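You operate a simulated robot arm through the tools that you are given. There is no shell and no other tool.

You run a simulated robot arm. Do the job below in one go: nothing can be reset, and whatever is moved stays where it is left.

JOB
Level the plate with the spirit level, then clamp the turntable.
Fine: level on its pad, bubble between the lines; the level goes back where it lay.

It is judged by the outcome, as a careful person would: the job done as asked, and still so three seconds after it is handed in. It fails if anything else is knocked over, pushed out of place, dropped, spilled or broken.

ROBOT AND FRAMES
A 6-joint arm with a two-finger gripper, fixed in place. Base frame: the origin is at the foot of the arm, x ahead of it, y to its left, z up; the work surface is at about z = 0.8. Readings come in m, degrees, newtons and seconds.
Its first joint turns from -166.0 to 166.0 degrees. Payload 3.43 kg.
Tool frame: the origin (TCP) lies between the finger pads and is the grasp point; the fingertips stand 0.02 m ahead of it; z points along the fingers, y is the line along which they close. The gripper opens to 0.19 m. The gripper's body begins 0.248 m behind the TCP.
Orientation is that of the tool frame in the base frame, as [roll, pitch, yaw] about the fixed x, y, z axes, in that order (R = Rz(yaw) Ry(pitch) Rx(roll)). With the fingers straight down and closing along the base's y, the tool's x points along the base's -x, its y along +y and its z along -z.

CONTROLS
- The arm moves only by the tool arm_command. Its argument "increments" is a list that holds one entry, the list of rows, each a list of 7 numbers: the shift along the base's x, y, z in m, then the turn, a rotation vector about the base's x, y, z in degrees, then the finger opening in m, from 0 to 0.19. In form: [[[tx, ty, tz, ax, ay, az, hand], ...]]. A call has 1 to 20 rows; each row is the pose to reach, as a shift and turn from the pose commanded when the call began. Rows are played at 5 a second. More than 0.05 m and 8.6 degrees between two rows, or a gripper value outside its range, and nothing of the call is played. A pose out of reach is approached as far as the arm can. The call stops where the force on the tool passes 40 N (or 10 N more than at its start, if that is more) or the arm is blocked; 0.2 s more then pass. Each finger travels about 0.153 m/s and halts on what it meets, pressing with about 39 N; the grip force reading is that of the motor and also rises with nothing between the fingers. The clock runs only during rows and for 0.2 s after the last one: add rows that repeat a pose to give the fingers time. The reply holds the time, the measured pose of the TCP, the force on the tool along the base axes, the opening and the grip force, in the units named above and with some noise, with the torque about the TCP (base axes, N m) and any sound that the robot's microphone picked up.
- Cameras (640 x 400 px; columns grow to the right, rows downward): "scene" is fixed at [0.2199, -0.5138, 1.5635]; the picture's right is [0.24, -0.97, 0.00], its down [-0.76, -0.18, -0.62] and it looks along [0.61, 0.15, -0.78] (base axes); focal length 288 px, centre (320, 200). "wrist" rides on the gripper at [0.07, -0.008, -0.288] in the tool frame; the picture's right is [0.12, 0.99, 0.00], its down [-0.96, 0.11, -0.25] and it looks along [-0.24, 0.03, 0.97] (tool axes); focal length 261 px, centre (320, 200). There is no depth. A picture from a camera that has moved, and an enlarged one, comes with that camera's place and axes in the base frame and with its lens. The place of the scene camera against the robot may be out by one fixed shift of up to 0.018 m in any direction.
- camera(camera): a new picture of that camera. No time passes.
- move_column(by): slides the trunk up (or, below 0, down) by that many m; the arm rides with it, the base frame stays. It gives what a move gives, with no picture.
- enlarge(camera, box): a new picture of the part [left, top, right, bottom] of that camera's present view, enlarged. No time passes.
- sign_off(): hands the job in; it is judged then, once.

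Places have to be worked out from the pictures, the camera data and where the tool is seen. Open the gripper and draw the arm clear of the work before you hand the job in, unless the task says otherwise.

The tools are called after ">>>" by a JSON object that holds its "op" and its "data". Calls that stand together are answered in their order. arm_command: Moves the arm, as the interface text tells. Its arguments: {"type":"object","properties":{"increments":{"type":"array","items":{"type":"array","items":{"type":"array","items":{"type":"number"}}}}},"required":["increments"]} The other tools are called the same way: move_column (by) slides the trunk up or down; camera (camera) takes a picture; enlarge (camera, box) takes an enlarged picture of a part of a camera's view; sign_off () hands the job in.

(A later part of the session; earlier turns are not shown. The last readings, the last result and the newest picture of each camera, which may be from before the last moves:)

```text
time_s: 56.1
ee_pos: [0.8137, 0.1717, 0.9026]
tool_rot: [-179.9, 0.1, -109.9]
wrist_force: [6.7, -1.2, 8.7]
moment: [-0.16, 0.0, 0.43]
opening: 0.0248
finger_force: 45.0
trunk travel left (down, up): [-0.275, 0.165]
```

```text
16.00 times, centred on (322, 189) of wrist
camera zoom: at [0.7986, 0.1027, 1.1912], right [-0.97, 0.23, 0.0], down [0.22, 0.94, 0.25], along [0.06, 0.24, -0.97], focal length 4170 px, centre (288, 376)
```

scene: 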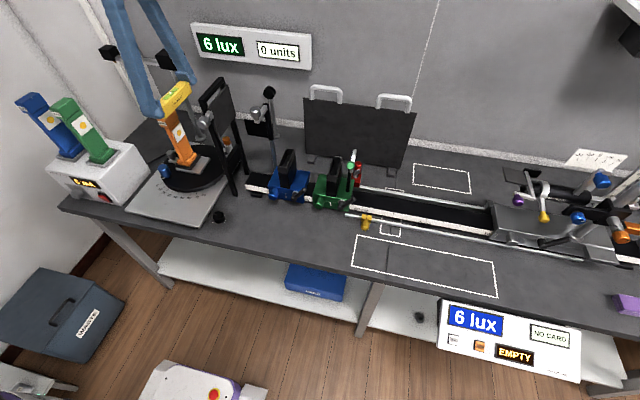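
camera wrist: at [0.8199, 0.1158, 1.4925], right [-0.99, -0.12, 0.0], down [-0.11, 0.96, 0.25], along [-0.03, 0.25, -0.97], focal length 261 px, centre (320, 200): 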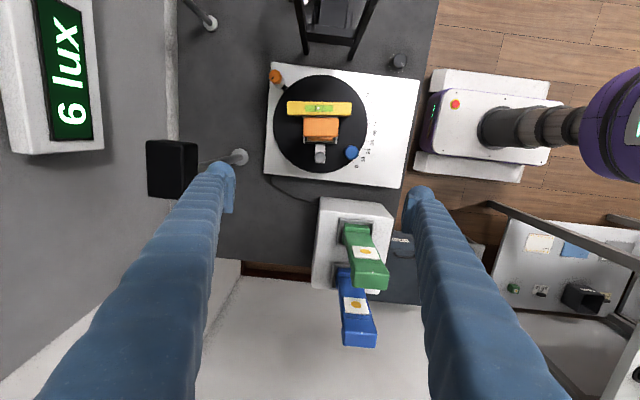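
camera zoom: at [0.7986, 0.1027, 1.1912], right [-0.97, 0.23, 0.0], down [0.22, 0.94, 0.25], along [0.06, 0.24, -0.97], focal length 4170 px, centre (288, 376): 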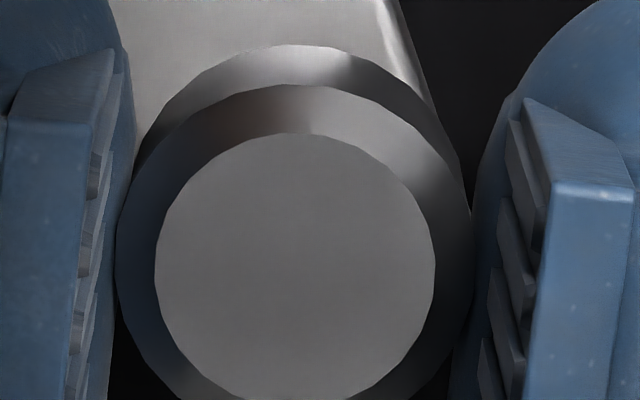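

Clockwise, the rim facets kept their place relative to the fingers, so the knob turned with the hand. I check the bubble and lamp head now.

>>> {"op": "enlarge", "data": {"camera": "scene", "box": [150, 102, 190, 127]}}

>>> {"op": "enlarge", "data": {"camera": "scene", "box": [180, 150, 220, 175]}}

>>> {"op": "enlarge", "data": {"camera": "wrist", "box": [260, 50, 340, 110]}}

```text
16.00 times, centred on (170, 114) of scene
camera zoom: at [0.2199, -0.5138, 1.5635], right [0.24, -0.97, 0.0], down [-0.76, -0.18, -0.62], along [0.61, 0.15, -0.78], focal length 4602 px, centre (2720, 1568)
```

zoom: 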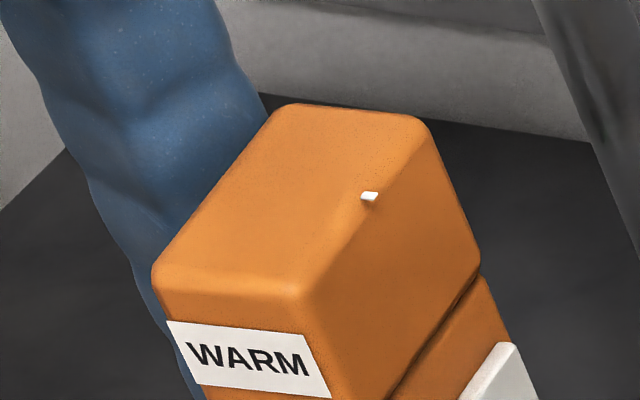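

```text
16.00 times, centred on (200, 162) of scene
camera zoom: at [0.2199, -0.5138, 1.5635], right [0.24, -0.97, 0.0], down [-0.76, -0.18, -0.62], along [0.61, 0.15, -0.78], focal length 4602 px, centre (2240, 800)
```

zoom: 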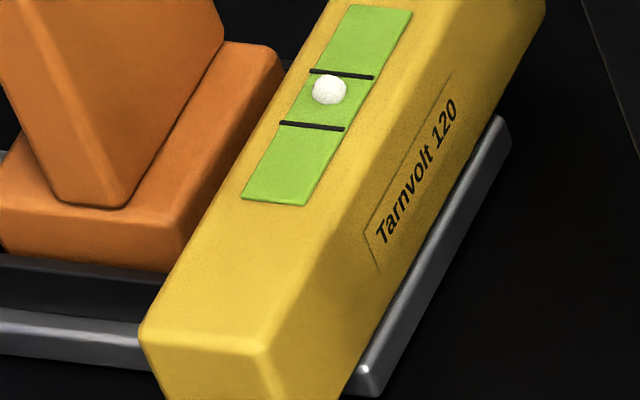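

```text
6.67 times, centred on (300, 80) of wrist
camera zoom: at [0.7986, 0.1027, 1.1912], right [-0.97, 0.23, 0.0], down [0.22, 0.94, 0.25], along [0.06, 0.24, -0.97], focal length 1738 px, centre (453, 1000)
```

zoom: 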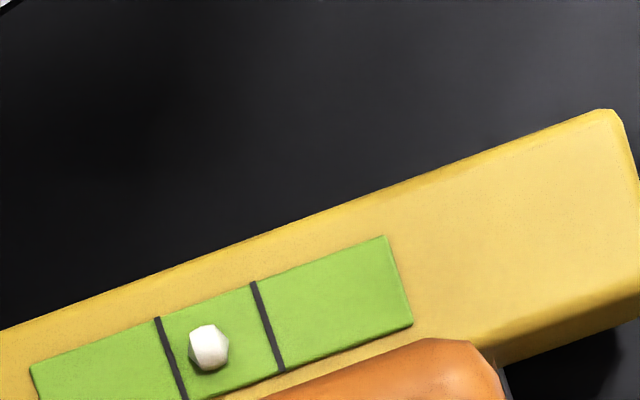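

The lamp, plate and level all shifted ~1.6 mm toward −y as if the plate slides, not tilts. I check whether the disc and blue knob moved with them.

>>> {"op": "enlarge", "data": {"camera": "scene", "box": [158, 150, 190, 190]}}

>>> {"op": "enlarge", "data": {"camera": "scene", "box": [150, 140, 250, 200]}}

```text
10.00 times, centred on (174, 170) of scene
camera zoom: at [0.2199, -0.5138, 1.5635], right [0.24, -0.97, 0.0], down [-0.76, -0.18, -0.62], along [0.61, 0.15, -0.78], focal length 2876 px, centre (1780, 500)
```

zoom: 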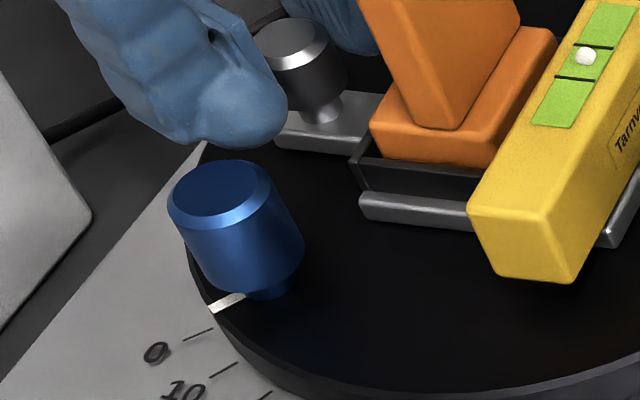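

```text
6.40 times, centred on (200, 170) of scene
camera zoom: at [0.2199, -0.5138, 1.5635], right [0.24, -0.97, 0.0], down [-0.76, -0.18, -0.62], along [0.61, 0.15, -0.78], focal length 1841 px, centre (1088, 392)
```

zoom: 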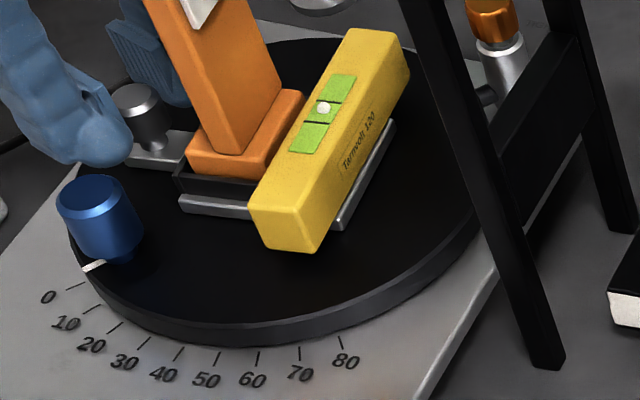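

The bubble still sits at −0.11 of the line spacing (about 0.4° off), so small turns have little effect; the screw is probably fine-threaded. I do one full ratchet: open, swing back 46°, re-grip, and turn 46° clockwise.

>>> {"op": "arm_command", "data": {"increments": [[[0, 0, 0, 0, 0, 0, 0.03], [0, 0, 0, 0, 0, 0, 0.034], [-0.0006, 0.0002, 0, 0, 0, 7.7, 0.034], [-0.0012, 0.0002, 0, 0, 0, 15.3, 0.034], [-0.0018, 0.0003, 0, 0, 0, 23, 0.034], [-0.0024, 0.0002, 0, 0, 0, 30.7, 0.034], [-0.003, 0.0001, 0, 0, 0, 38.3, 0.034], [-0.0037, -0.0001, 0, 0, 0, 46, 0.034], [-0.0037, -0.0001, 0, 0, 0, 46, 0.028], [-0.0037, -0.0001, 0, 0, 0, 46, 0.024], [-0.0037, -0.0001, 0, 0, 0, 46, 0.02], [-0.003, 0.0001, 0, 0, 0, 38.3, 0.02], [-0.0024, 0.0002, 0, 0, 0, 30.7, 0.02], [-0.0018, 0.0003, 0, 0, 0, 23, 0.02], [-0.0012, 0.0002, 0, 0, 0, 15.3, 0.02], [-0.0006, 0.0002, 0, 0, 0, 7.7, 0.02], [0, 0, 0, 0, 0, 0, 0.02], [0, 0, 0, 0, 0, 0, 0.02]]]}}

>>> {"op": "enlarge", "data": {"camera": "wrist", "box": [308, 180, 336, 198]}}

>>> {"op": "enlarge", "data": {"camera": "wrist", "box": [240, 50, 360, 140]}}

>>> {"op": "enlarge", "data": {"camera": "scene", "box": [150, 102, 190, 127]}}

>>> {"op": "enlarge", "data": {"camera": "scene", "box": [180, 150, 220, 175]}}

```text
time_s: 59.9
ee_pos: [0.8154, 0.1713, 0.9025]
tool_rot: [-179.9, 0.0, -109.9]
wrist_force: [8.2, -1.2, 1.1]
moment: [0.11, -0.16, 0.52]
opening: 0.0243
finger_force: 45.0
trunk travel left (down, up): [-0.275, 0.165]
```

```text
16.00 times, centred on (322, 189) of wrist
camera zoom: at [0.7992, 0.1028, 1.1908], right [-0.97, 0.23, 0.0], down [0.22, 0.94, 0.25], along [0.06, 0.24, -0.97], focal length 4170 px, centre (288, 376)
```

zoom: 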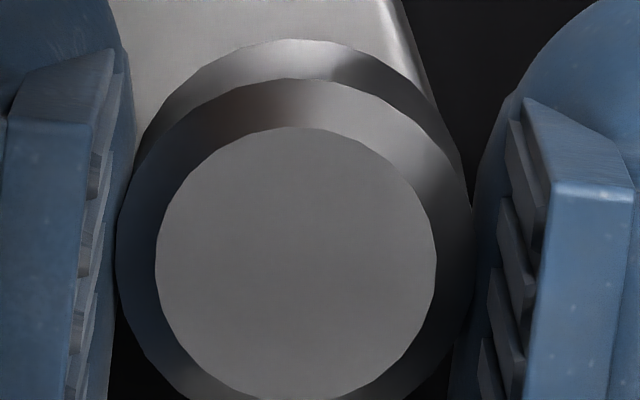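

```text
4.44 times, centred on (300, 95) of wrist
camera zoom: at [0.7992, 0.1028, 1.1908], right [-0.97, 0.23, 0.0], down [0.22, 0.94, 0.25], along [0.06, 0.24, -0.97], focal length 1158 px, centre (409, 667)
```

zoom: 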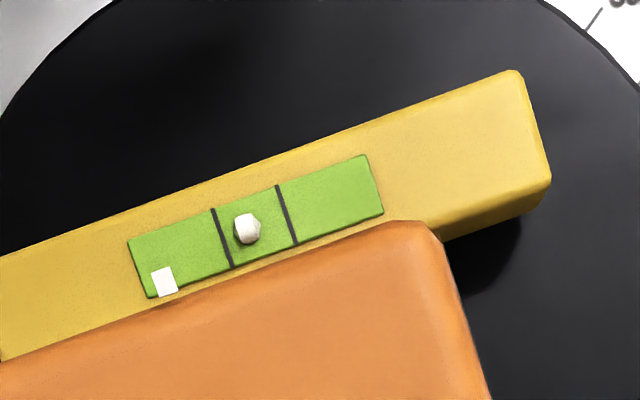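

```text
16.00 times, centred on (170, 114) of scene
camera zoom: at [0.2199, -0.5138, 1.5635], right [0.24, -0.97, 0.0], down [-0.76, -0.18, -0.62], along [0.61, 0.15, -0.78], focal length 4602 px, centre (2720, 1568)
```

zoom: 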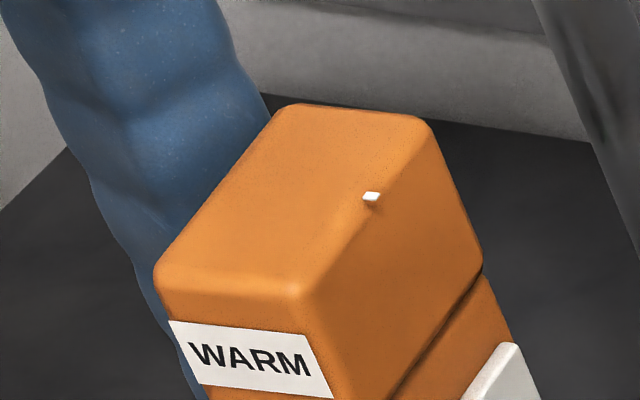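

```text
16.00 times, centred on (200, 162) of scene
camera zoom: at [0.2199, -0.5138, 1.5635], right [0.24, -0.97, 0.0], down [-0.76, -0.18, -0.62], along [0.61, 0.15, -0.78], focal length 4602 px, centre (2240, 800)
```

zoom: 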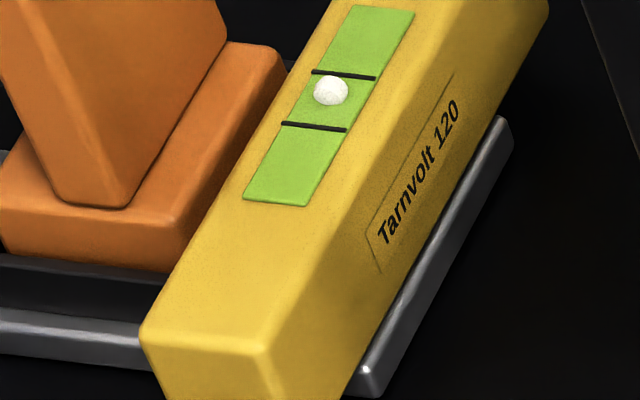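

Still no change in tilt after 46°. I try an even stronger zoom on the knob rim to settle whether it turns at all.

>>> {"op": "enlarge", "data": {"camera": "wrist", "box": [313, 181, 333, 191]}}

>>> {"op": "arm_command", "data": {"increments": [[[-0.0003, 0.0001, 0, 0, 0, 4.5, 0.02], [-0.0006, 0.0002, 0, 0, 0, 9, 0.02], [-0.0006, 0.0002, 0, 0, 0, 9, 0.02]]]}}

>>> {"op": "enlarge", "data": {"camera": "wrist", "box": [313, 181, 333, 191]}}

```text
16.00 times, centred on (323, 186) of wrist
camera zoom: at [0.7992, 0.1028, 1.1908], right [-0.97, 0.23, 0.0], down [0.22, 0.94, 0.25], along [0.06, 0.24, -0.97], focal length 4170 px, centre (272, 424)
```

zoom: 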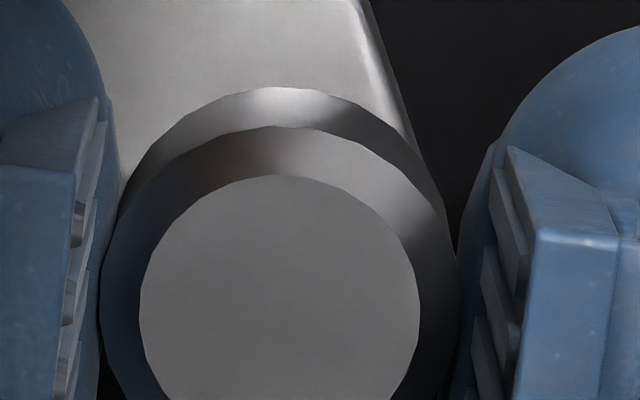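

```text
time_s: 60.7
ee_pos: [0.8132, 0.1727, 0.9029]
tool_rot: [-179.9, 0.2, -100.7]
wrist_force: [-4.7, 3.7, 1.5]
moment: [-0.04, 0.09, -0.22]
opening: 0.0243
finger_force: 45.1
trunk travel left (down, up): [-0.275, 0.165]
```

```text
16.00 times, centred on (323, 186) of wrist
camera zoom: at [0.809, 0.102, 1.1907], right [-1.0, 0.07, 0.0], down [0.07, 0.97, 0.25], along [0.02, 0.25, -0.97], focal length 4170 px, centre (272, 424)
```

zoom: 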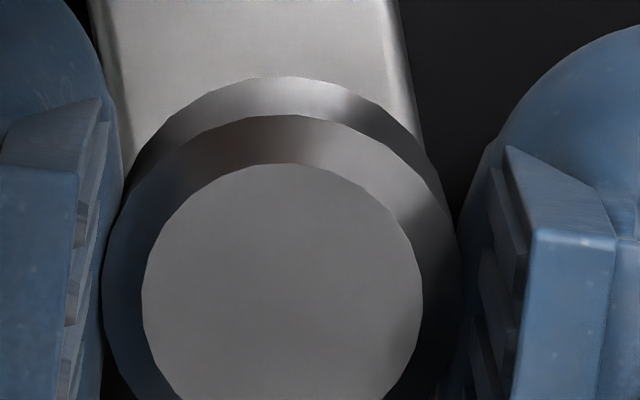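

The reading is ambiguous, so I use the fixed scene camera on the knob's rim before and after a further clockwise turn.

>>> {"op": "enlarge", "data": {"camera": "scene", "box": [160, 145, 190, 164]}}

>>> {"op": "arm_command", "data": {"increments": [[[0.0003, -0.0001, 0, 0, 0, -4.5, 0.02], [0.0006, -0.0002, 0, 0, 0, -9, 0.02], [0.0006, -0.0002, 0, 0, 0, -9, 0.02]]]}}

>>> {"op": "enlarge", "data": {"camera": "scene", "box": [160, 145, 190, 164]}}

```text
16.00 times, centred on (175, 154) of scene
camera zoom: at [0.2199, -0.5138, 1.5635], right [0.24, -0.97, 0.0], down [-0.76, -0.18, -0.62], along [0.61, 0.15, -0.78], focal length 4602 px, centre (2640, 928)
```

zoom: 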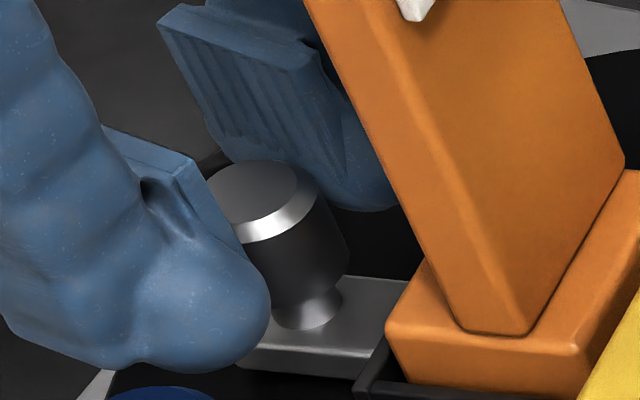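

```text
time_s: 61.5
ee_pos: [0.8161, 0.1724, 0.9035]
tool_rot: [-179.9, 0.2, -109.8]
wrist_force: [8.7, -2.7, -2.3]
moment: [0.17, -0.14, 0.46]
opening: 0.0247
finger_force: 45.4
trunk travel left (down, up): [-0.275, 0.165]
```

```text
16.00 times, centred on (175, 154) of scene
camera zoom: at [0.2199, -0.5138, 1.5635], right [0.24, -0.97, 0.0], down [-0.76, -0.18, -0.62], along [0.61, 0.15, -0.78], focal length 4602 px, centre (2640, 928)
```

zoom: 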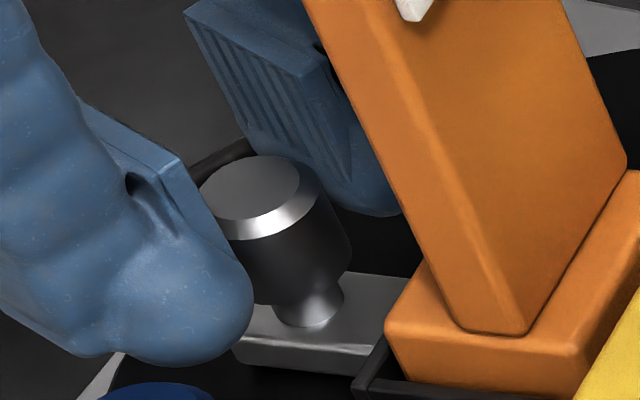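

The knob itself shows no useful rotation, so this may not be the levelling screw at all. I let go, rise clear, and survey the rest of the bench for another plate with a pad.

>>> {"op": "arm_command", "data": {"increments": [[[0, 0, 0, 0, 0, 0, 0.026], [0, 0, 0, 0, 0, 0, 0.03], [0, 0, 0, 0, 0, 0, 0.036], [0, 0, 0.03, 0, 0, 0, 0.045], [0, 0, 0.07, 0, 0, 0, 0.06], [0, 0, 0.11, 0, 0, 6, 0.08], [0, 0, 0.15, 0, 0, 12, 0.1], [0, 0, 0.19, 0, 0, 20, 0.13], [0, 0, 0.23, 0, 0, 20, 0.16], [0, 0, 0.27, 0, 0, 20, 0.19], [0, 0, 0.31, 0, 0, 20, 0.19]]]}}

>>> {"op": "camera", "data": {"camera": "wrist"}}

>>> {"op": "enlarge", "data": {"camera": "scene", "box": [150, 140, 250, 200]}}

>>> {"op": "enlarge", "data": {"camera": "scene", "box": [490, 160, 570, 220]}}

>>> {"op": "enlarge", "data": {"camera": "scene", "box": [560, 160, 640, 270]}}

```text
time_s: 63.9
ee_pos: [0.8153, 0.1715, 1.2134]
tool_rot: [-179.8, 0.1, -89.7]
wrist_force: [-0.4, 0.7, 0.0]
moment: [-0.01, -0.03, 0.0]
opening: 0.19
finger_force: 0.1
trunk travel left (down, up): [-0.275, 0.165]
```

```text
taken
camera wrist: at [0.8236, 0.1008, 1.5016], right [-0.99, -0.12, 0.0], down [-0.12, 0.96, 0.25], along [-0.03, 0.25, -0.97], focal length 261 px, centre (320, 200)
```

wrist: 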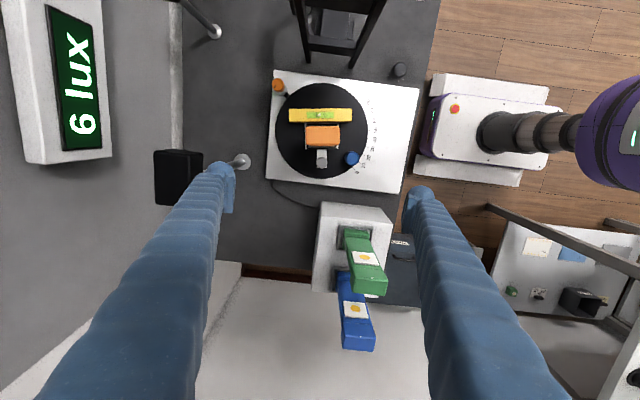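

```text
6.40 times, centred on (200, 170) of scene
camera zoom: at [0.2199, -0.5138, 1.5635], right [0.24, -0.97, 0.0], down [-0.76, -0.18, -0.62], along [0.61, 0.15, -0.78], focal length 1841 px, centre (1088, 392)
```

zoom: 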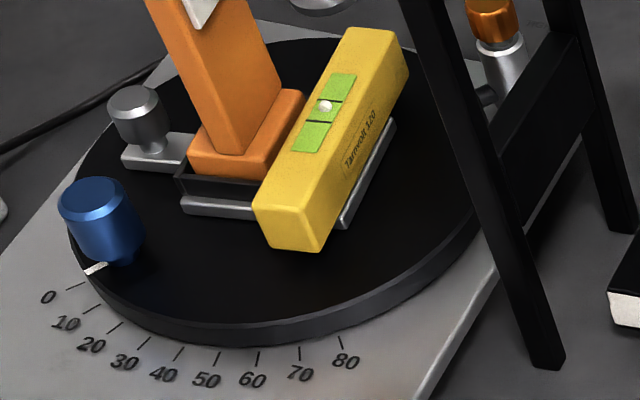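

```text
6.67 times, centred on (530, 190) of scene
camera zoom: at [0.2199, -0.5138, 1.5635], right [0.24, -0.97, 0.0], down [-0.76, -0.18, -0.62], along [0.61, 0.15, -0.78], focal length 1918 px, centre (-1080, 267)
```

zoom: 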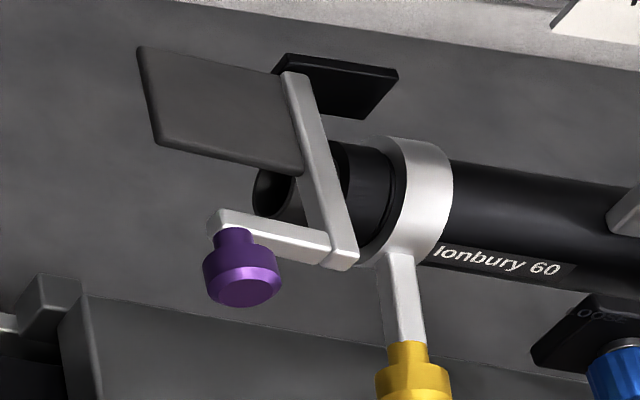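

```text
3.64 times, centred on (600, 215) of scene
camera zoom: at [0.2199, -0.5138, 1.5635], right [0.24, -0.97, 0.0], down [-0.76, -0.18, -0.62], along [0.61, 0.15, -0.78], focal length 1046 px, centre (-698, 146)
```

zoom: 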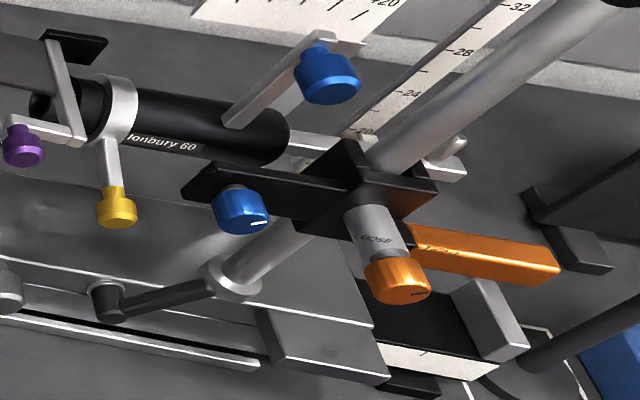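

The right end is only a lamp with shutters, nothing to level. I want a low-angle view of the small plate and what carries it, so I retract in front of the bench and turn the hand back.

>>> {"op": "arm_command", "data": {"increments": [[[-0.02, 0, 0.01, 0, 0, -8, 0.19], [-0.04, 0, 0.01, 0, 0, -16, 0.19], [-0.06, -0.005, 0.01, 0, 0, -24, 0.19], [-0.08, -0.01, 0.01, 0, 0, -32, 0.19], [-0.1, -0.015, 0.01, 0, 0, -40, 0.19], [-0.12, -0.02, 0.01, 0, 0, -48, 0.19], [-0.14, -0.025, 0.01, 0, 0, -56, 0.19], [-0.16, -0.03, 0.01, 0, 0, -64, 0.19], [-0.18, -0.035, 0.01, 0, 0, -72, 0.19], [-0.2, -0.04, 0.0, 0, 0, -80, 0.19], [-0.23, -0.045, 0.0, 0, 0, -88, 0.19], [-0.26, -0.05, 0.0, 0, 0, -90.3, 0.19], [-0.28, -0.06, -0.03, 0, 0, -90.3, 0.19], [-0.3, -0.07, -0.06, 0, 0, -90.3, 0.19], [-0.31, -0.07, -0.1, 0, 0, -90.3, 0.19]]]}}

>>> {"op": "camera", "data": {"camera": "wrist"}}

```text
time_s: 67.1
ee_pos: [0.5059, 0.1013, 1.1132]
tool_rot: [-179.9, 0.0, 179.9]
wrist_force: [0.0, 0.5, 0.8]
moment: [0.01, 0.06, 0.03]
opening: 0.1899
finger_force: 0.1
trunk travel left (down, up): [-0.275, 0.165]
```

```text
taken
camera wrist: at [0.4356, 0.0944, 1.4001], right [-0.12, 0.99, 0.0], down [0.96, 0.11, 0.25], along [0.25, 0.03, -0.97], focal length 261 px, centre (320, 200)
```

wrist: 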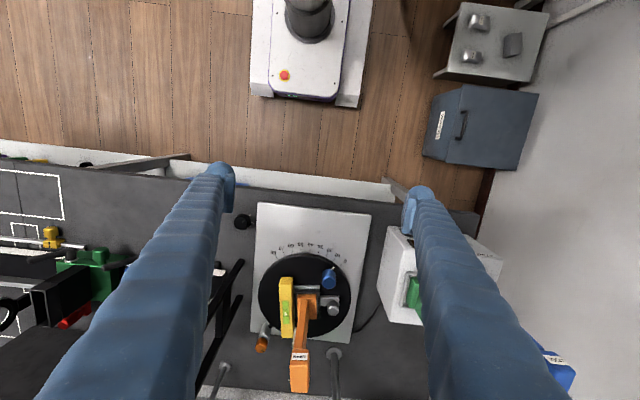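

I lower the hand in front of the bench and tilt it forward for an oblique view.

>>> {"op": "arm_command", "data": {"increments": [[[0.0, 0, -0.04, 0, -7, 0, 0.19], [0.0, 0, -0.08, 0, -14, 0, 0.19], [0.0, 0, -0.12, 0, -20, 0, 0.19], [0.0, 0, -0.16, 0, -20, 0, 0.19], [0.0, 0, -0.2, 0, -20, 0, 0.19]]]}}

>>> {"op": "camera", "data": {"camera": "wrist"}}

>>> {"op": "enlarge", "data": {"camera": "wrist", "box": [260, 200, 360, 320]}}

```text
time_s: 68.5
ee_pos: [0.4766, 0.0201, 0.9503]
tool_rot: [-168.1, 11.9, 172.0]
wrist_force: [1.4, -0.1, 0.8]
moment: [0.07, 0.03, 0.03]
opening: 0.19
finger_force: 0.0
out of reach, approached as far as the arm can: row 3, 4, 5
trunk travel left (down, up): [-0.275, 0.165]
stopped in row 5: the arm was blocked; the commanded pose is now the measured one
```

```text
taken
camera wrist: at [0.3588, 0.0893, 1.2136], right [0.06, 0.97, -0.22], down [0.91, 0.04, 0.41], along [0.41, -0.23, -0.88], focal length 261 px, centre (320, 200)
```

wrist: 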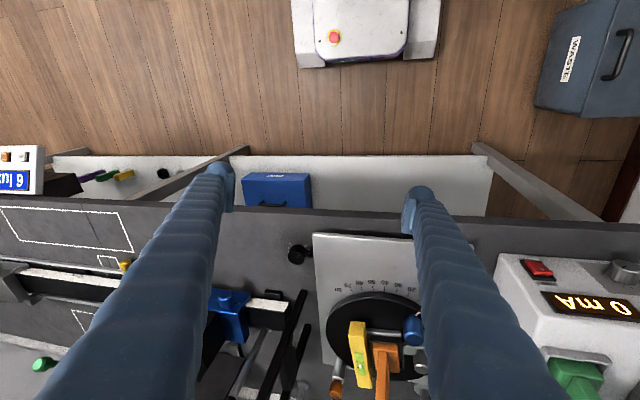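

```text
3.33 times, centred on (310, 260) of wrist
camera zoom: at [0.3588, 0.0893, 1.2136], right [0.06, 0.97, -0.22], down [0.91, 0.04, 0.41], along [0.41, -0.23, -0.88], focal length 869 px, centre (353, 0)
```

zoom: 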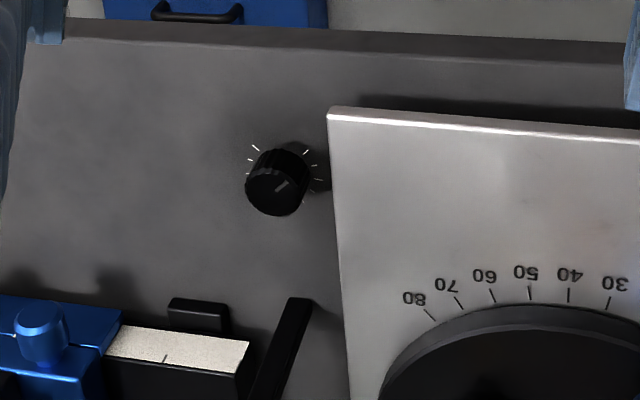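

From here I can see a shadow under the big base plate's front edge, as if it stands off the bench. I zoom in on that and on the small plate.

>>> {"op": "enlarge", "data": {"camera": "wrist", "box": [300, 220, 430, 320]}}

>>> {"op": "enlarge", "data": {"camera": "wrist", "box": [320, 300, 440, 400]}}

>>> {"op": "enlarge", "data": {"camera": "wrist", "box": [300, 225, 420, 260]}}

```text
4.00 times, centred on (365, 270) of wrist
camera zoom: at [0.3588, 0.0893, 1.2136], right [0.06, 0.97, -0.22], down [0.91, 0.04, 0.41], along [0.41, -0.23, -0.88], focal length 1043 px, centre (140, -80)
```

zoom: 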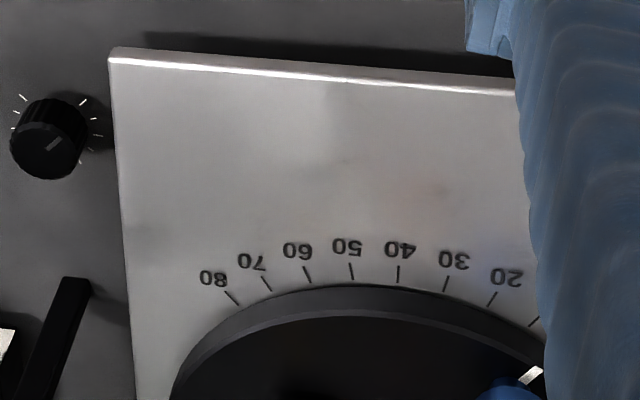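

```text
4.00 times, centred on (380, 350) of wrist
camera zoom: at [0.3588, 0.0893, 1.2136], right [0.06, 0.97, -0.22], down [0.91, 0.04, 0.41], along [0.41, -0.23, -0.88], focal length 1043 px, centre (80, -400)
```

zoom: 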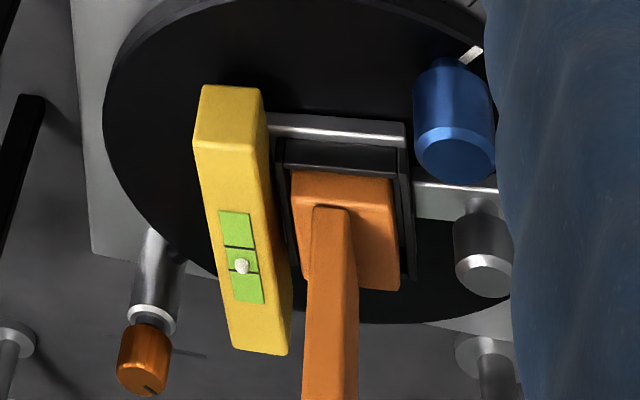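

```text
5.33 times, centred on (360, 242) of wrist
camera zoom: at [0.3588, 0.0893, 1.2136], right [0.06, 0.97, -0.22], down [0.91, 0.04, 0.41], along [0.41, -0.23, -0.88], focal length 1390 px, centre (107, -27)
```

zoom: 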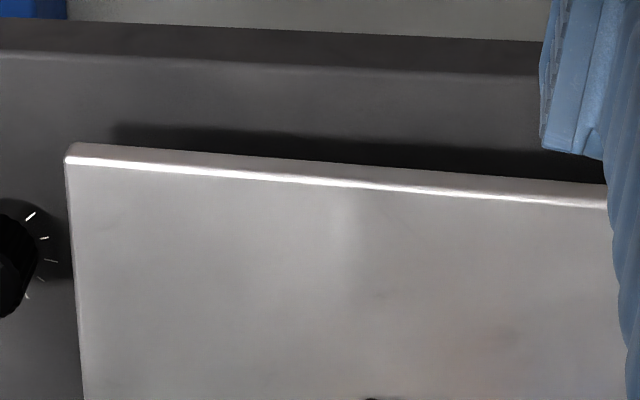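

The base plate simply lies on the bench, about a centimetre thick. I go back to the grey knob to test it decisively: first I straighten the hand and return above the turntable.

>>> {"op": "arm_command", "data": {"increments": [[[0.0, 0.0, 0.04, 0, 0, 0, 0.19], [0.01, 0.02, 0.08, 4.2, 3.7, 3.1, 0.19], [0.02, 0.04, 0.12, 8.4, 7.4, 6.1, 0.19], [0.03, 0.06, 0.16, 12.7, 11.1, 9.2, 0.19], [0.03, 0.07, 0.2, 12.7, 11.1, 9.2, 0.19], [0.03, 0.08, 0.24, 12.7, 11.1, 9.2, 0.19], [0.05, 0.1, 0.27, 12.7, 11.1, 9.2, 0.19]]]}}

```text
time_s: 70.1
ee_pos: [0.5276, 0.1214, 1.2206]
tool_rot: [179.9, -0.2, -179.9]
wrist_force: [-0.6, 0.4, 0.2]
moment: [0.02, 0.07, 0.01]
opening: 0.19
finger_force: 0.1
trunk travel left (down, up): [-0.275, 0.165]
```

From here the camera is nearly in line with the lamp, which lets me judge its sideways lean. I take that view and zoom in.

>>> {"op": "camera", "data": {"camera": "wrist"}}

>>> {"op": "enlarge", "data": {"camera": "wrist", "box": [265, 230, 365, 330]}}

>>> {"op": "enlarge", "data": {"camera": "wrist", "box": [280, 240, 340, 280]}}

>>> {"op": "enlarge", "data": {"camera": "wrist", "box": [280, 280, 340, 320]}}

```text
taken
camera wrist: at [0.4589, 0.1138, 1.5084], right [-0.12, 0.99, 0.0], down [0.96, 0.12, 0.24], along [0.24, 0.03, -0.97], focal length 261 px, centre (320, 200)
```

wrist: 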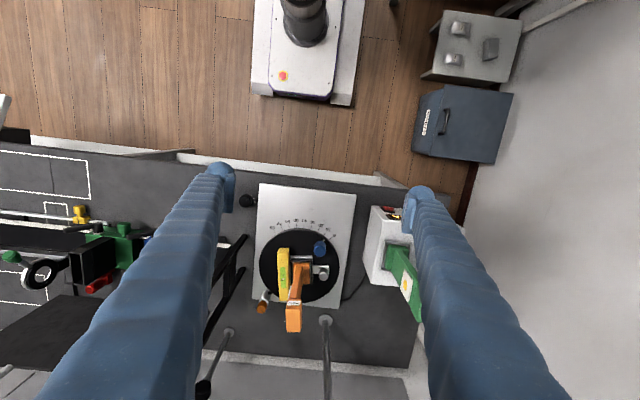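

```text
4.00 times, centred on (315, 280) of wrist
camera zoom: at [0.4589, 0.1138, 1.5084], right [-0.12, 0.99, 0.0], down [0.96, 0.12, 0.24], along [0.24, 0.03, -0.97], focal length 1043 px, centre (340, -120)
```

zoom: 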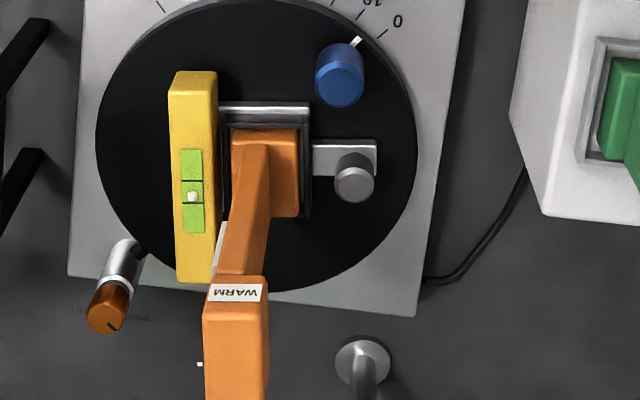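

```text
10.00 times, centred on (310, 260) of wrist
camera zoom: at [0.4589, 0.1138, 1.5084], right [-0.12, 0.99, 0.0], down [0.96, 0.12, 0.24], along [0.24, 0.03, -0.97], focal length 2606 px, centre (420, -400)
```

zoom: 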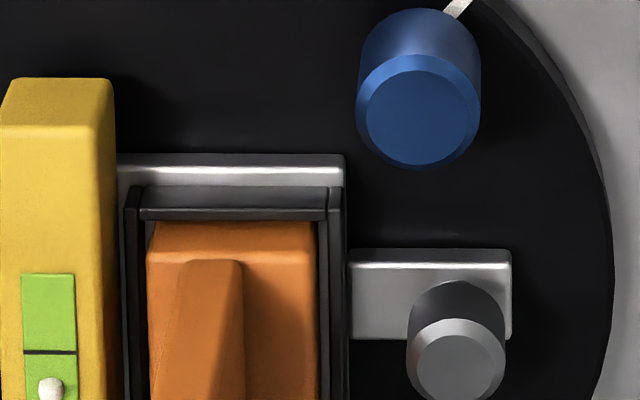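

```text
10.00 times, centred on (310, 300) of wrist
camera zoom: at [0.4589, 0.1138, 1.5084], right [-0.12, 0.99, 0.0], down [0.96, 0.12, 0.24], along [0.24, 0.03, -0.97], focal length 2606 px, centre (420, -800)
```

zoom: 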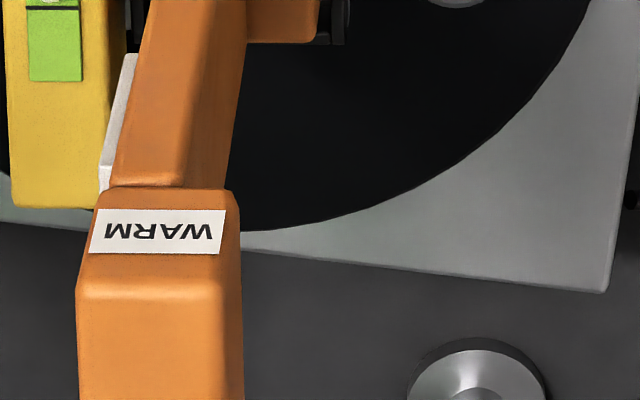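

The knob's rim facets after the last ratchet differ from before, so it does turn, but with a very small effect per turn. I'll go back and turn it several ratchets counter-clockwise while watching the bubble; first I return above it.

>>> {"op": "arm_command", "data": {"increments": [[[0.03, 0.005, 0, 0, 0, 7, 0.19], [0.06, 0.01, 0, 0, 0, 14, 0.19], [0.09, 0.015, 0, 0, 0, 21, 0.19], [0.12, 0.02, 0, 0, 0, 28, 0.17], [0.15, 0.025, 0, 0, 0, 35, 0.15], [0.18, 0.03, 0, 0, 0, 42, 0.13], [0.21, 0.035, 0, 0, 0, 49, 0.11], [0.24, 0.04, 0, 0, 0, 56, 0.09], [0.265, 0.045, 0, 0, 0, 63, 0.07], [0.28, 0.046, 0, 0, 0, 70, 0.05], [0.283, 0.047, 0, 0, 0, 75, 0.05], [0.283, 0.047, -0.05, 0, 0, 75, 0.05], [0.283, 0.047, -0.1, 0, 0, 75, 0.05], [0.283, 0.047, -0.15, 0, 0, 75, 0.05], [0.283, 0.047, -0.2, 0, 0, 75, 0.05], [0.283, 0.047, -0.245, 0, 0, 75, 0.05], [0.283, 0.047, -0.26, 0, 0, 75, 0.05]]]}}

>>> {"op": "enlarge", "data": {"camera": "wrist", "box": [260, 120, 380, 220]}}

>>> {"op": "enlarge", "data": {"camera": "wrist", "box": [240, 40, 420, 180]}}

```text
time_s: 73.7
ee_pos: [0.8091, 0.1673, 0.9591]
tool_rot: [179.9, -0.1, -105.0]
wrist_force: [-0.4, -0.8, -0.6]
moment: [-0.01, 0.0, 0.04]
opening: 0.0499
finger_force: 0.0
trunk travel left (down, up): [-0.275, 0.165]
```

```text
4.00 times, centred on (320, 170) of wrist
camera zoom: at [0.8006, 0.0989, 1.2479], right [-0.99, 0.14, 0.0], down [0.14, 0.96, 0.24], along [0.03, 0.24, -0.97], focal length 1043 px, centre (320, 320)
```

zoom: 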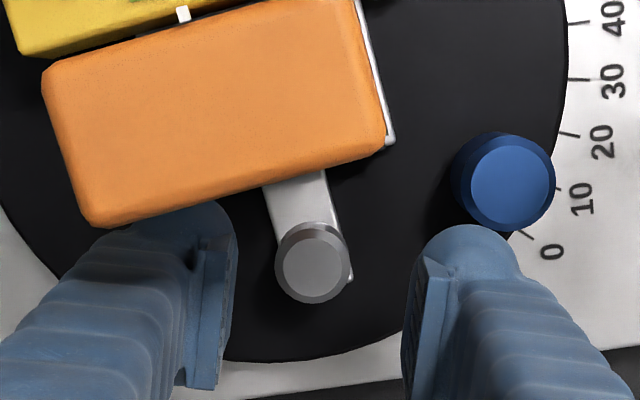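

```text
2.86 times, centred on (330, 110) of wrist
camera zoom: at [0.8006, 0.0989, 1.2479], right [-0.99, 0.14, 0.0], down [0.14, 0.96, 0.24], along [0.03, 0.24, -0.97], focal length 745 px, centre (291, 457)
```

zoom: 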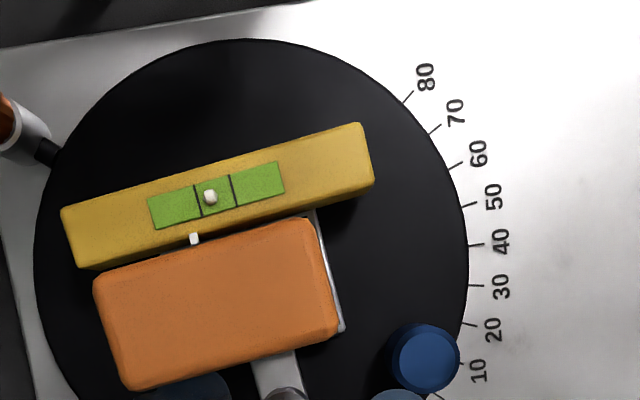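

The knob is at about (0.813, 0.166). I centre on it and descend, then close.

>>> {"op": "arm_command", "data": {"increments": [[[0.0033, 0.0014, -0.02, 0, 0, 0, 0.046], [0.0033, 0.0014, -0.04, 0, 0, 0, 0.046], [0.0033, 0.0014, -0.059, 0, 0, 0, 0.046], [0.0033, 0.0014, -0.059, 0, 0, 0, 0.046], [0.0033, 0.0014, -0.059, 0, 0, 0, 0.036], [0.0033, 0.0014, -0.059, 0, 0, 0, 0.031], [0.0033, 0.0014, -0.059, 0, 0, 0, 0.028], [0.0033, 0.0014, -0.059, 0, 0, 0, 0.025], [0.0033, 0.0014, -0.059, 0, 0, 0, 0.02], [0.0033, 0.0014, -0.059, 0, 0, 0, 0.02]]]}}

>>> {"op": "enlarge", "data": {"camera": "wrist", "box": [308, 180, 336, 198]}}

>>> {"op": "enlarge", "data": {"camera": "scene", "box": [150, 102, 190, 127]}}

>>> {"op": "enlarge", "data": {"camera": "scene", "box": [180, 150, 220, 175]}}

```text
time_s: 75.9
ee_pos: [0.813, 0.1683, 0.9018]
tool_rot: [180.0, -0.1, -105.0]
wrist_force: [-1.6, 1.1, -1.5]
moment: [-0.03, 0.04, 0.03]
opening: 0.0244
finger_force: 45.0
trunk travel left (down, up): [-0.275, 0.165]
```

```text
16.00 times, centred on (322, 189) of wrist
camera zoom: at [0.8048, 0.0998, 1.1894], right [-0.99, 0.14, 0.0], down [0.14, 0.96, 0.24], along [0.03, 0.24, -0.97], focal length 4170 px, centre (288, 376)
```

zoom: 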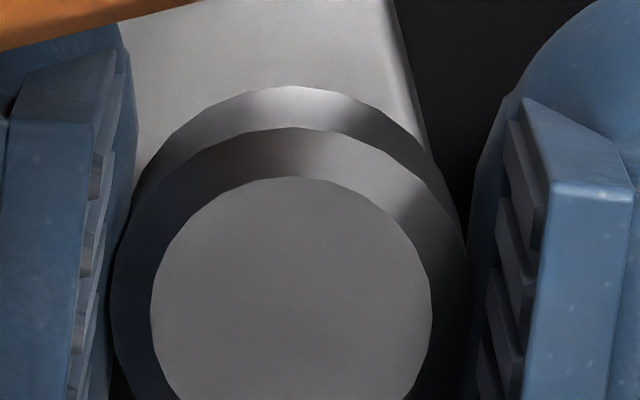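

```text
16.00 times, centred on (170, 114) of scene
camera zoom: at [0.2199, -0.5138, 1.5635], right [0.24, -0.97, 0.0], down [-0.76, -0.18, -0.62], along [0.61, 0.15, -0.78], focal length 4602 px, centre (2720, 1568)
```

zoom: 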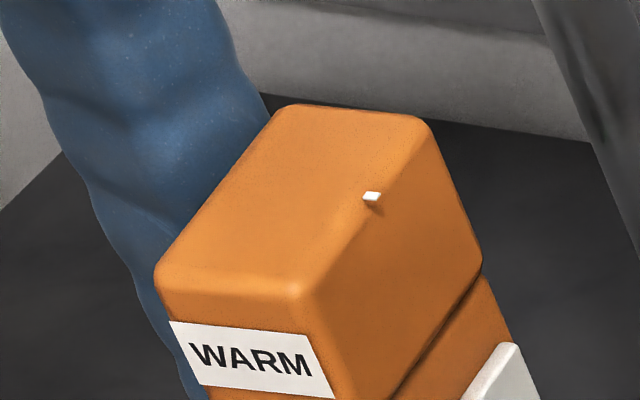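

```text
16.00 times, centred on (200, 162) of scene
camera zoom: at [0.2199, -0.5138, 1.5635], right [0.24, -0.97, 0.0], down [-0.76, -0.18, -0.62], along [0.61, 0.15, -0.78], focal length 4602 px, centre (2240, 800)
```

zoom: 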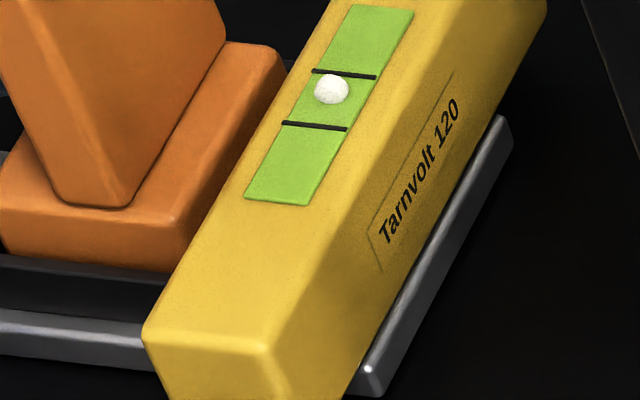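

Gripped squarely. I run one counter-clockwise ratchet (turn +46°, open, swing back, re-grip) and then compare the rim facets, bubble and lamp head from the same pose.

>>> {"op": "arm_command", "data": {"increments": [[[-0.0006, 0.0001, 0, 0, 0, 7.7, 0.02], [-0.0012, 0.0002, 0, 0, 0, 15.3, 0.02], [-0.0018, 0.0001, 0, 0, 0, 23, 0.02], [-0.0024, 0.0, 0, 0, 0, 30.7, 0.02], [-0.0029, -0.0002, 0, 0, 0, 38.3, 0.02], [-0.0035, -0.0004, 0, 0, 0, 46, 0.02], [-0.0035, -0.0004, 0, 0, 0, 46, 0.02], [-0.0035, -0.0004, 0, 0, 0, 46, 0.03], [-0.0035, -0.0004, 0, 0, 0, 46, 0.034], [-0.0029, -0.0002, 0, 0, 0, 38.3, 0.034], [-0.0024, 0.0, 0, 0, 0, 30.7, 0.034], [-0.0018, 0.0001, 0, 0, 0, 23, 0.034], [-0.0012, 0.0002, 0, 0, 0, 15.3, 0.034], [-0.0006, 0.0001, 0, 0, 0, 7.7, 0.034], [0, 0, 0, 0, 0, 0, 0.034], [0, 0, 0, 0, 0, 0, 0.028], [0, 0, 0, 0, 0, 0, 0.024], [0, 0, 0, 0, 0, 0, 0.02], [0, 0, 0, 0, 0, 0, 0.02]]]}}

>>> {"op": "enlarge", "data": {"camera": "wrist", "box": [308, 180, 336, 198]}}

>>> {"op": "enlarge", "data": {"camera": "scene", "box": [150, 102, 190, 127]}}

>>> {"op": "enlarge", "data": {"camera": "scene", "box": [180, 150, 220, 175]}}

```text
time_s: 79.9
ee_pos: [0.8123, 0.1696, 0.9018]
tool_rot: [179.9, -0.1, -105.0]
wrist_force: [-2.0, 1.9, -0.5]
moment: [0.03, 0.03, -0.02]
opening: 0.0243
finger_force: 44.9
trunk travel left (down, up): [-0.275, 0.165]
```

```text
16.00 times, centred on (322, 189) of wrist
camera zoom: at [0.8041, 0.1016, 1.1892], right [-0.99, 0.14, 0.0], down [0.14, 0.96, 0.24], along [0.03, 0.24, -0.97], focal length 4170 px, centre (288, 376)
```

zoom: 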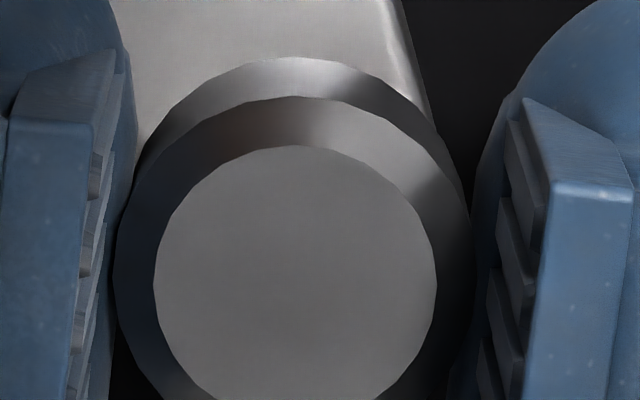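

```text
16.00 times, centred on (170, 114) of scene
camera zoom: at [0.2199, -0.5138, 1.5635], right [0.24, -0.97, 0.0], down [-0.76, -0.18, -0.62], along [0.61, 0.15, -0.78], focal length 4602 px, centre (2720, 1568)
```

zoom: 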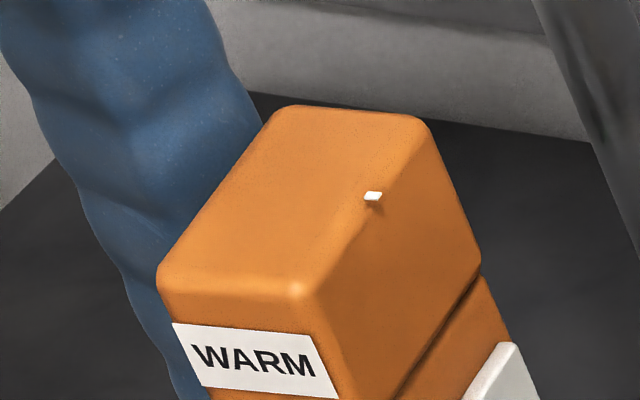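

```text
16.00 times, centred on (200, 162) of scene
camera zoom: at [0.2199, -0.5138, 1.5635], right [0.24, -0.97, 0.0], down [-0.76, -0.18, -0.62], along [0.61, 0.15, -0.78], focal length 4602 px, centre (2240, 800)
```

zoom: 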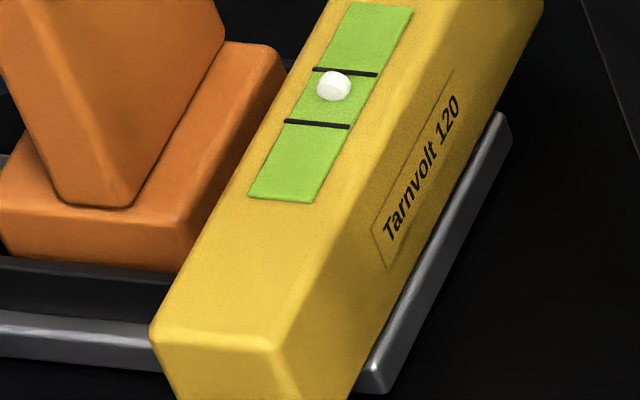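

Facets after 46° can alias with the facet spacing, so I make one turn of 30° instead, which would show as about half a facet if the knob really turns.

>>> {"op": "arm_command", "data": {"increments": [[[-0.0006, 0.0001, 0, 0, 0, 7.5, 0.02], [-0.0012, 0.0002, 0, 0, 0, 15, 0.02], [-0.0018, 0.0001, 0, 0, 0, 22.5, 0.02], [-0.0023, 0.0, 0, 0, 0, 30, 0.02], [-0.0023, 0.0, 0, 0, 0, 30, 0.02], [-0.0023, 0.0, 0, 0, 0, 30, 0.03], [-0.0023, 0.0, 0, 0, 0, 30, 0.034], [-0.0018, 0.0001, 0, 0, 0, 22.5, 0.034], [-0.0012, 0.0002, 0, 0, 0, 15, 0.034], [-0.0006, 0.0001, 0, 0, 0, 7.5, 0.034], [0, 0, 0, 0, 0, 0, 0.034], [0, 0, 0, 0, 0, 0, 0.034]]]}}

>>> {"op": "enlarge", "data": {"camera": "wrist", "box": [308, 180, 336, 198]}}

>>> {"op": "enlarge", "data": {"camera": "scene", "box": [180, 150, 220, 175]}}

```text
time_s: 82.5
ee_pos: [0.8122, 0.1689, 0.9009]
tool_rot: [179.9, -0.2, -105.2]
wrist_force: [-0.3, -0.3, 0.4]
moment: [0.02, -0.02, 0.0]
opening: 0.0339
finger_force: 0.1
trunk travel left (down, up): [-0.275, 0.165]
```

```text
16.00 times, centred on (322, 189) of wrist
camera zoom: at [0.804, 0.1008, 1.1893], right [-0.99, 0.14, 0.0], down [0.14, 0.96, 0.24], along [0.03, 0.24, -0.97], focal length 4170 px, centre (288, 376)
```

zoom: 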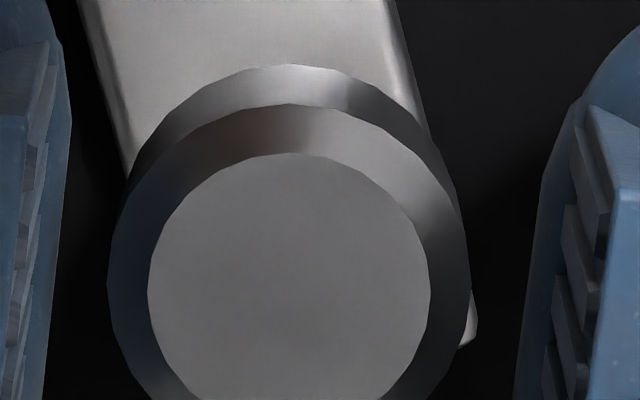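

```text
16.00 times, centred on (200, 162) of scene
camera zoom: at [0.2199, -0.5138, 1.5635], right [0.24, -0.97, 0.0], down [-0.76, -0.18, -0.62], along [0.61, 0.15, -0.78], focal length 4602 px, centre (2240, 800)
```

zoom: 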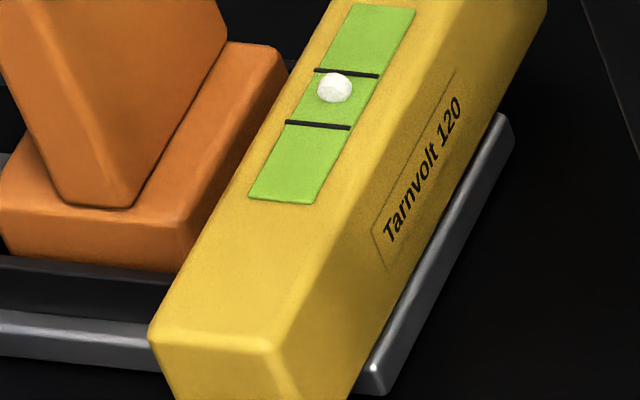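

The facets have not advanced, so the fingers only slip: the grey knob does not turn. All smooth knobs on this bench are handles while the fluted ones are rotary, so the grey knob is probably a handle for tilting the plate by pushing. I rise, close the fingers and prepare to press gently down on it.

>>> {"op": "arm_command", "data": {"increments": [[[0, 0, 0.02, 0, 0, 0, 0.036], [0, 0, 0.05, 0, 0.1, 7, 0.036], [0.0, -0.001, 0.055, 0, 0.2, 14, 0.02], [0.0, -0.002, 0.055, 0, 0.2, 20, 0.0], [0.0, -0.002, 0.055, 0, 0.2, 20, 0.0]]]}}

>>> {"op": "camera", "data": {"camera": "wrist"}}

>>> {"op": "enlarge", "data": {"camera": "wrist", "box": [240, 60, 400, 220]}}

>>> {"op": "enlarge", "data": {"camera": "scene", "box": [150, 102, 190, 127]}}

```text
time_s: 83.7
ee_pos: [0.8111, 0.1683, 0.9562]
tool_rot: [179.7, -0.2, -84.9]
wrist_force: [0.7, -0.1, 0.4]
moment: [0.02, -0.01, 0.01]
opening: 0.0003
finger_force: 34.0
trunk travel left (down, up): [-0.275, 0.165]
```

```text
taken
camera wrist: at [0.8289, 0.1006, 1.2443], right [-0.98, -0.21, 0.01], down [-0.2, 0.95, 0.25], along [-0.06, 0.24, -0.97], focal length 261 px, centre (320, 200)
```

wrist: 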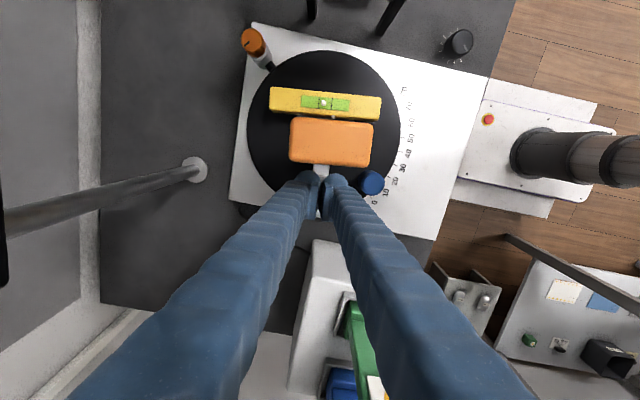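

```text
2.50 times, centred on (320, 140) of wrist
camera zoom: at [0.8289, 0.1006, 1.2443], right [-0.98, -0.21, 0.01], down [-0.2, 0.95, 0.25], along [-0.06, 0.24, -0.97], focal length 652 px, centre (320, 350)
```

zoom: 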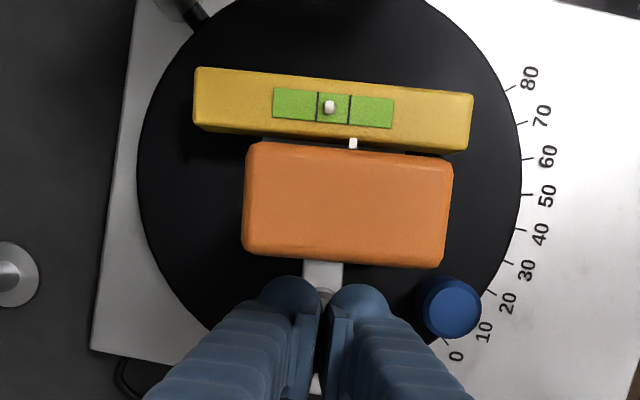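

```text
16.00 times, centred on (170, 114) of scene
camera zoom: at [0.2199, -0.5138, 1.5635], right [0.24, -0.97, 0.0], down [-0.76, -0.18, -0.62], along [0.61, 0.15, -0.78], focal length 4602 px, centre (2720, 1568)
```

zoom: 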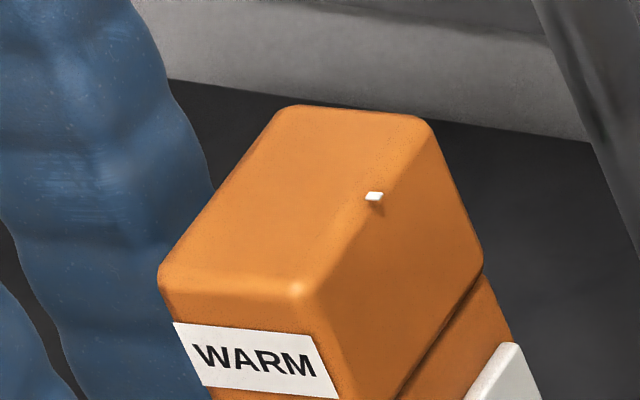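

The closed fingertips are right above the grey knob. I lower in small steps until a light press of ~10 N and see whether the plate yields.

>>> {"op": "arm_command", "data": {"increments": [[[-0.001, -0.001, -0.015, 0, 0, 0, 0.0], [-0.001, -0.001, -0.028, 0, 0, 0, 0.0], [-0.001, -0.001, -0.033, 0, 0, 0, 0.0], [-0.001, -0.001, -0.035, 0, 0, 0, 0.0], [-0.001, -0.001, -0.036, 0, 0, 0, 0.0]]]}}

>>> {"op": "enlarge", "data": {"camera": "scene", "box": [150, 102, 190, 127]}}

```text
time_s: 84.9
ee_pos: [0.8114, 0.1657, 0.9232]
tool_rot: [179.9, -0.2, -84.9]
wrist_force: [-1.6, -3.1, 21.0]
moment: [0.04, -0.05, 0.0]
opening: 0.0061
finger_force: 34.3
trunk travel left (down, up): [-0.275, 0.165]
```

```text
16.00 times, centred on (170, 114) of scene
camera zoom: at [0.2199, -0.5138, 1.5635], right [0.24, -0.97, 0.0], down [-0.76, -0.18, -0.62], along [0.61, 0.15, -0.78], focal length 4602 px, centre (2720, 1568)
```

zoom: 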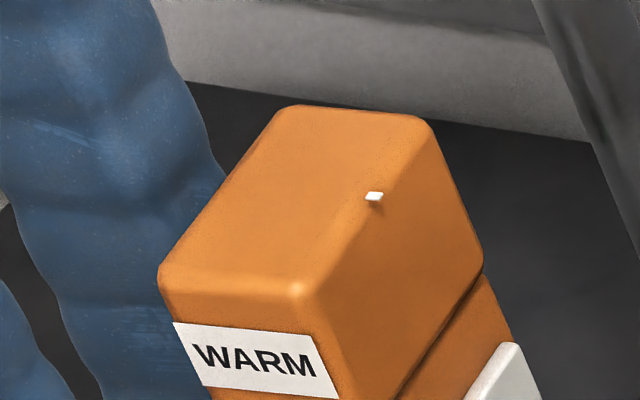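

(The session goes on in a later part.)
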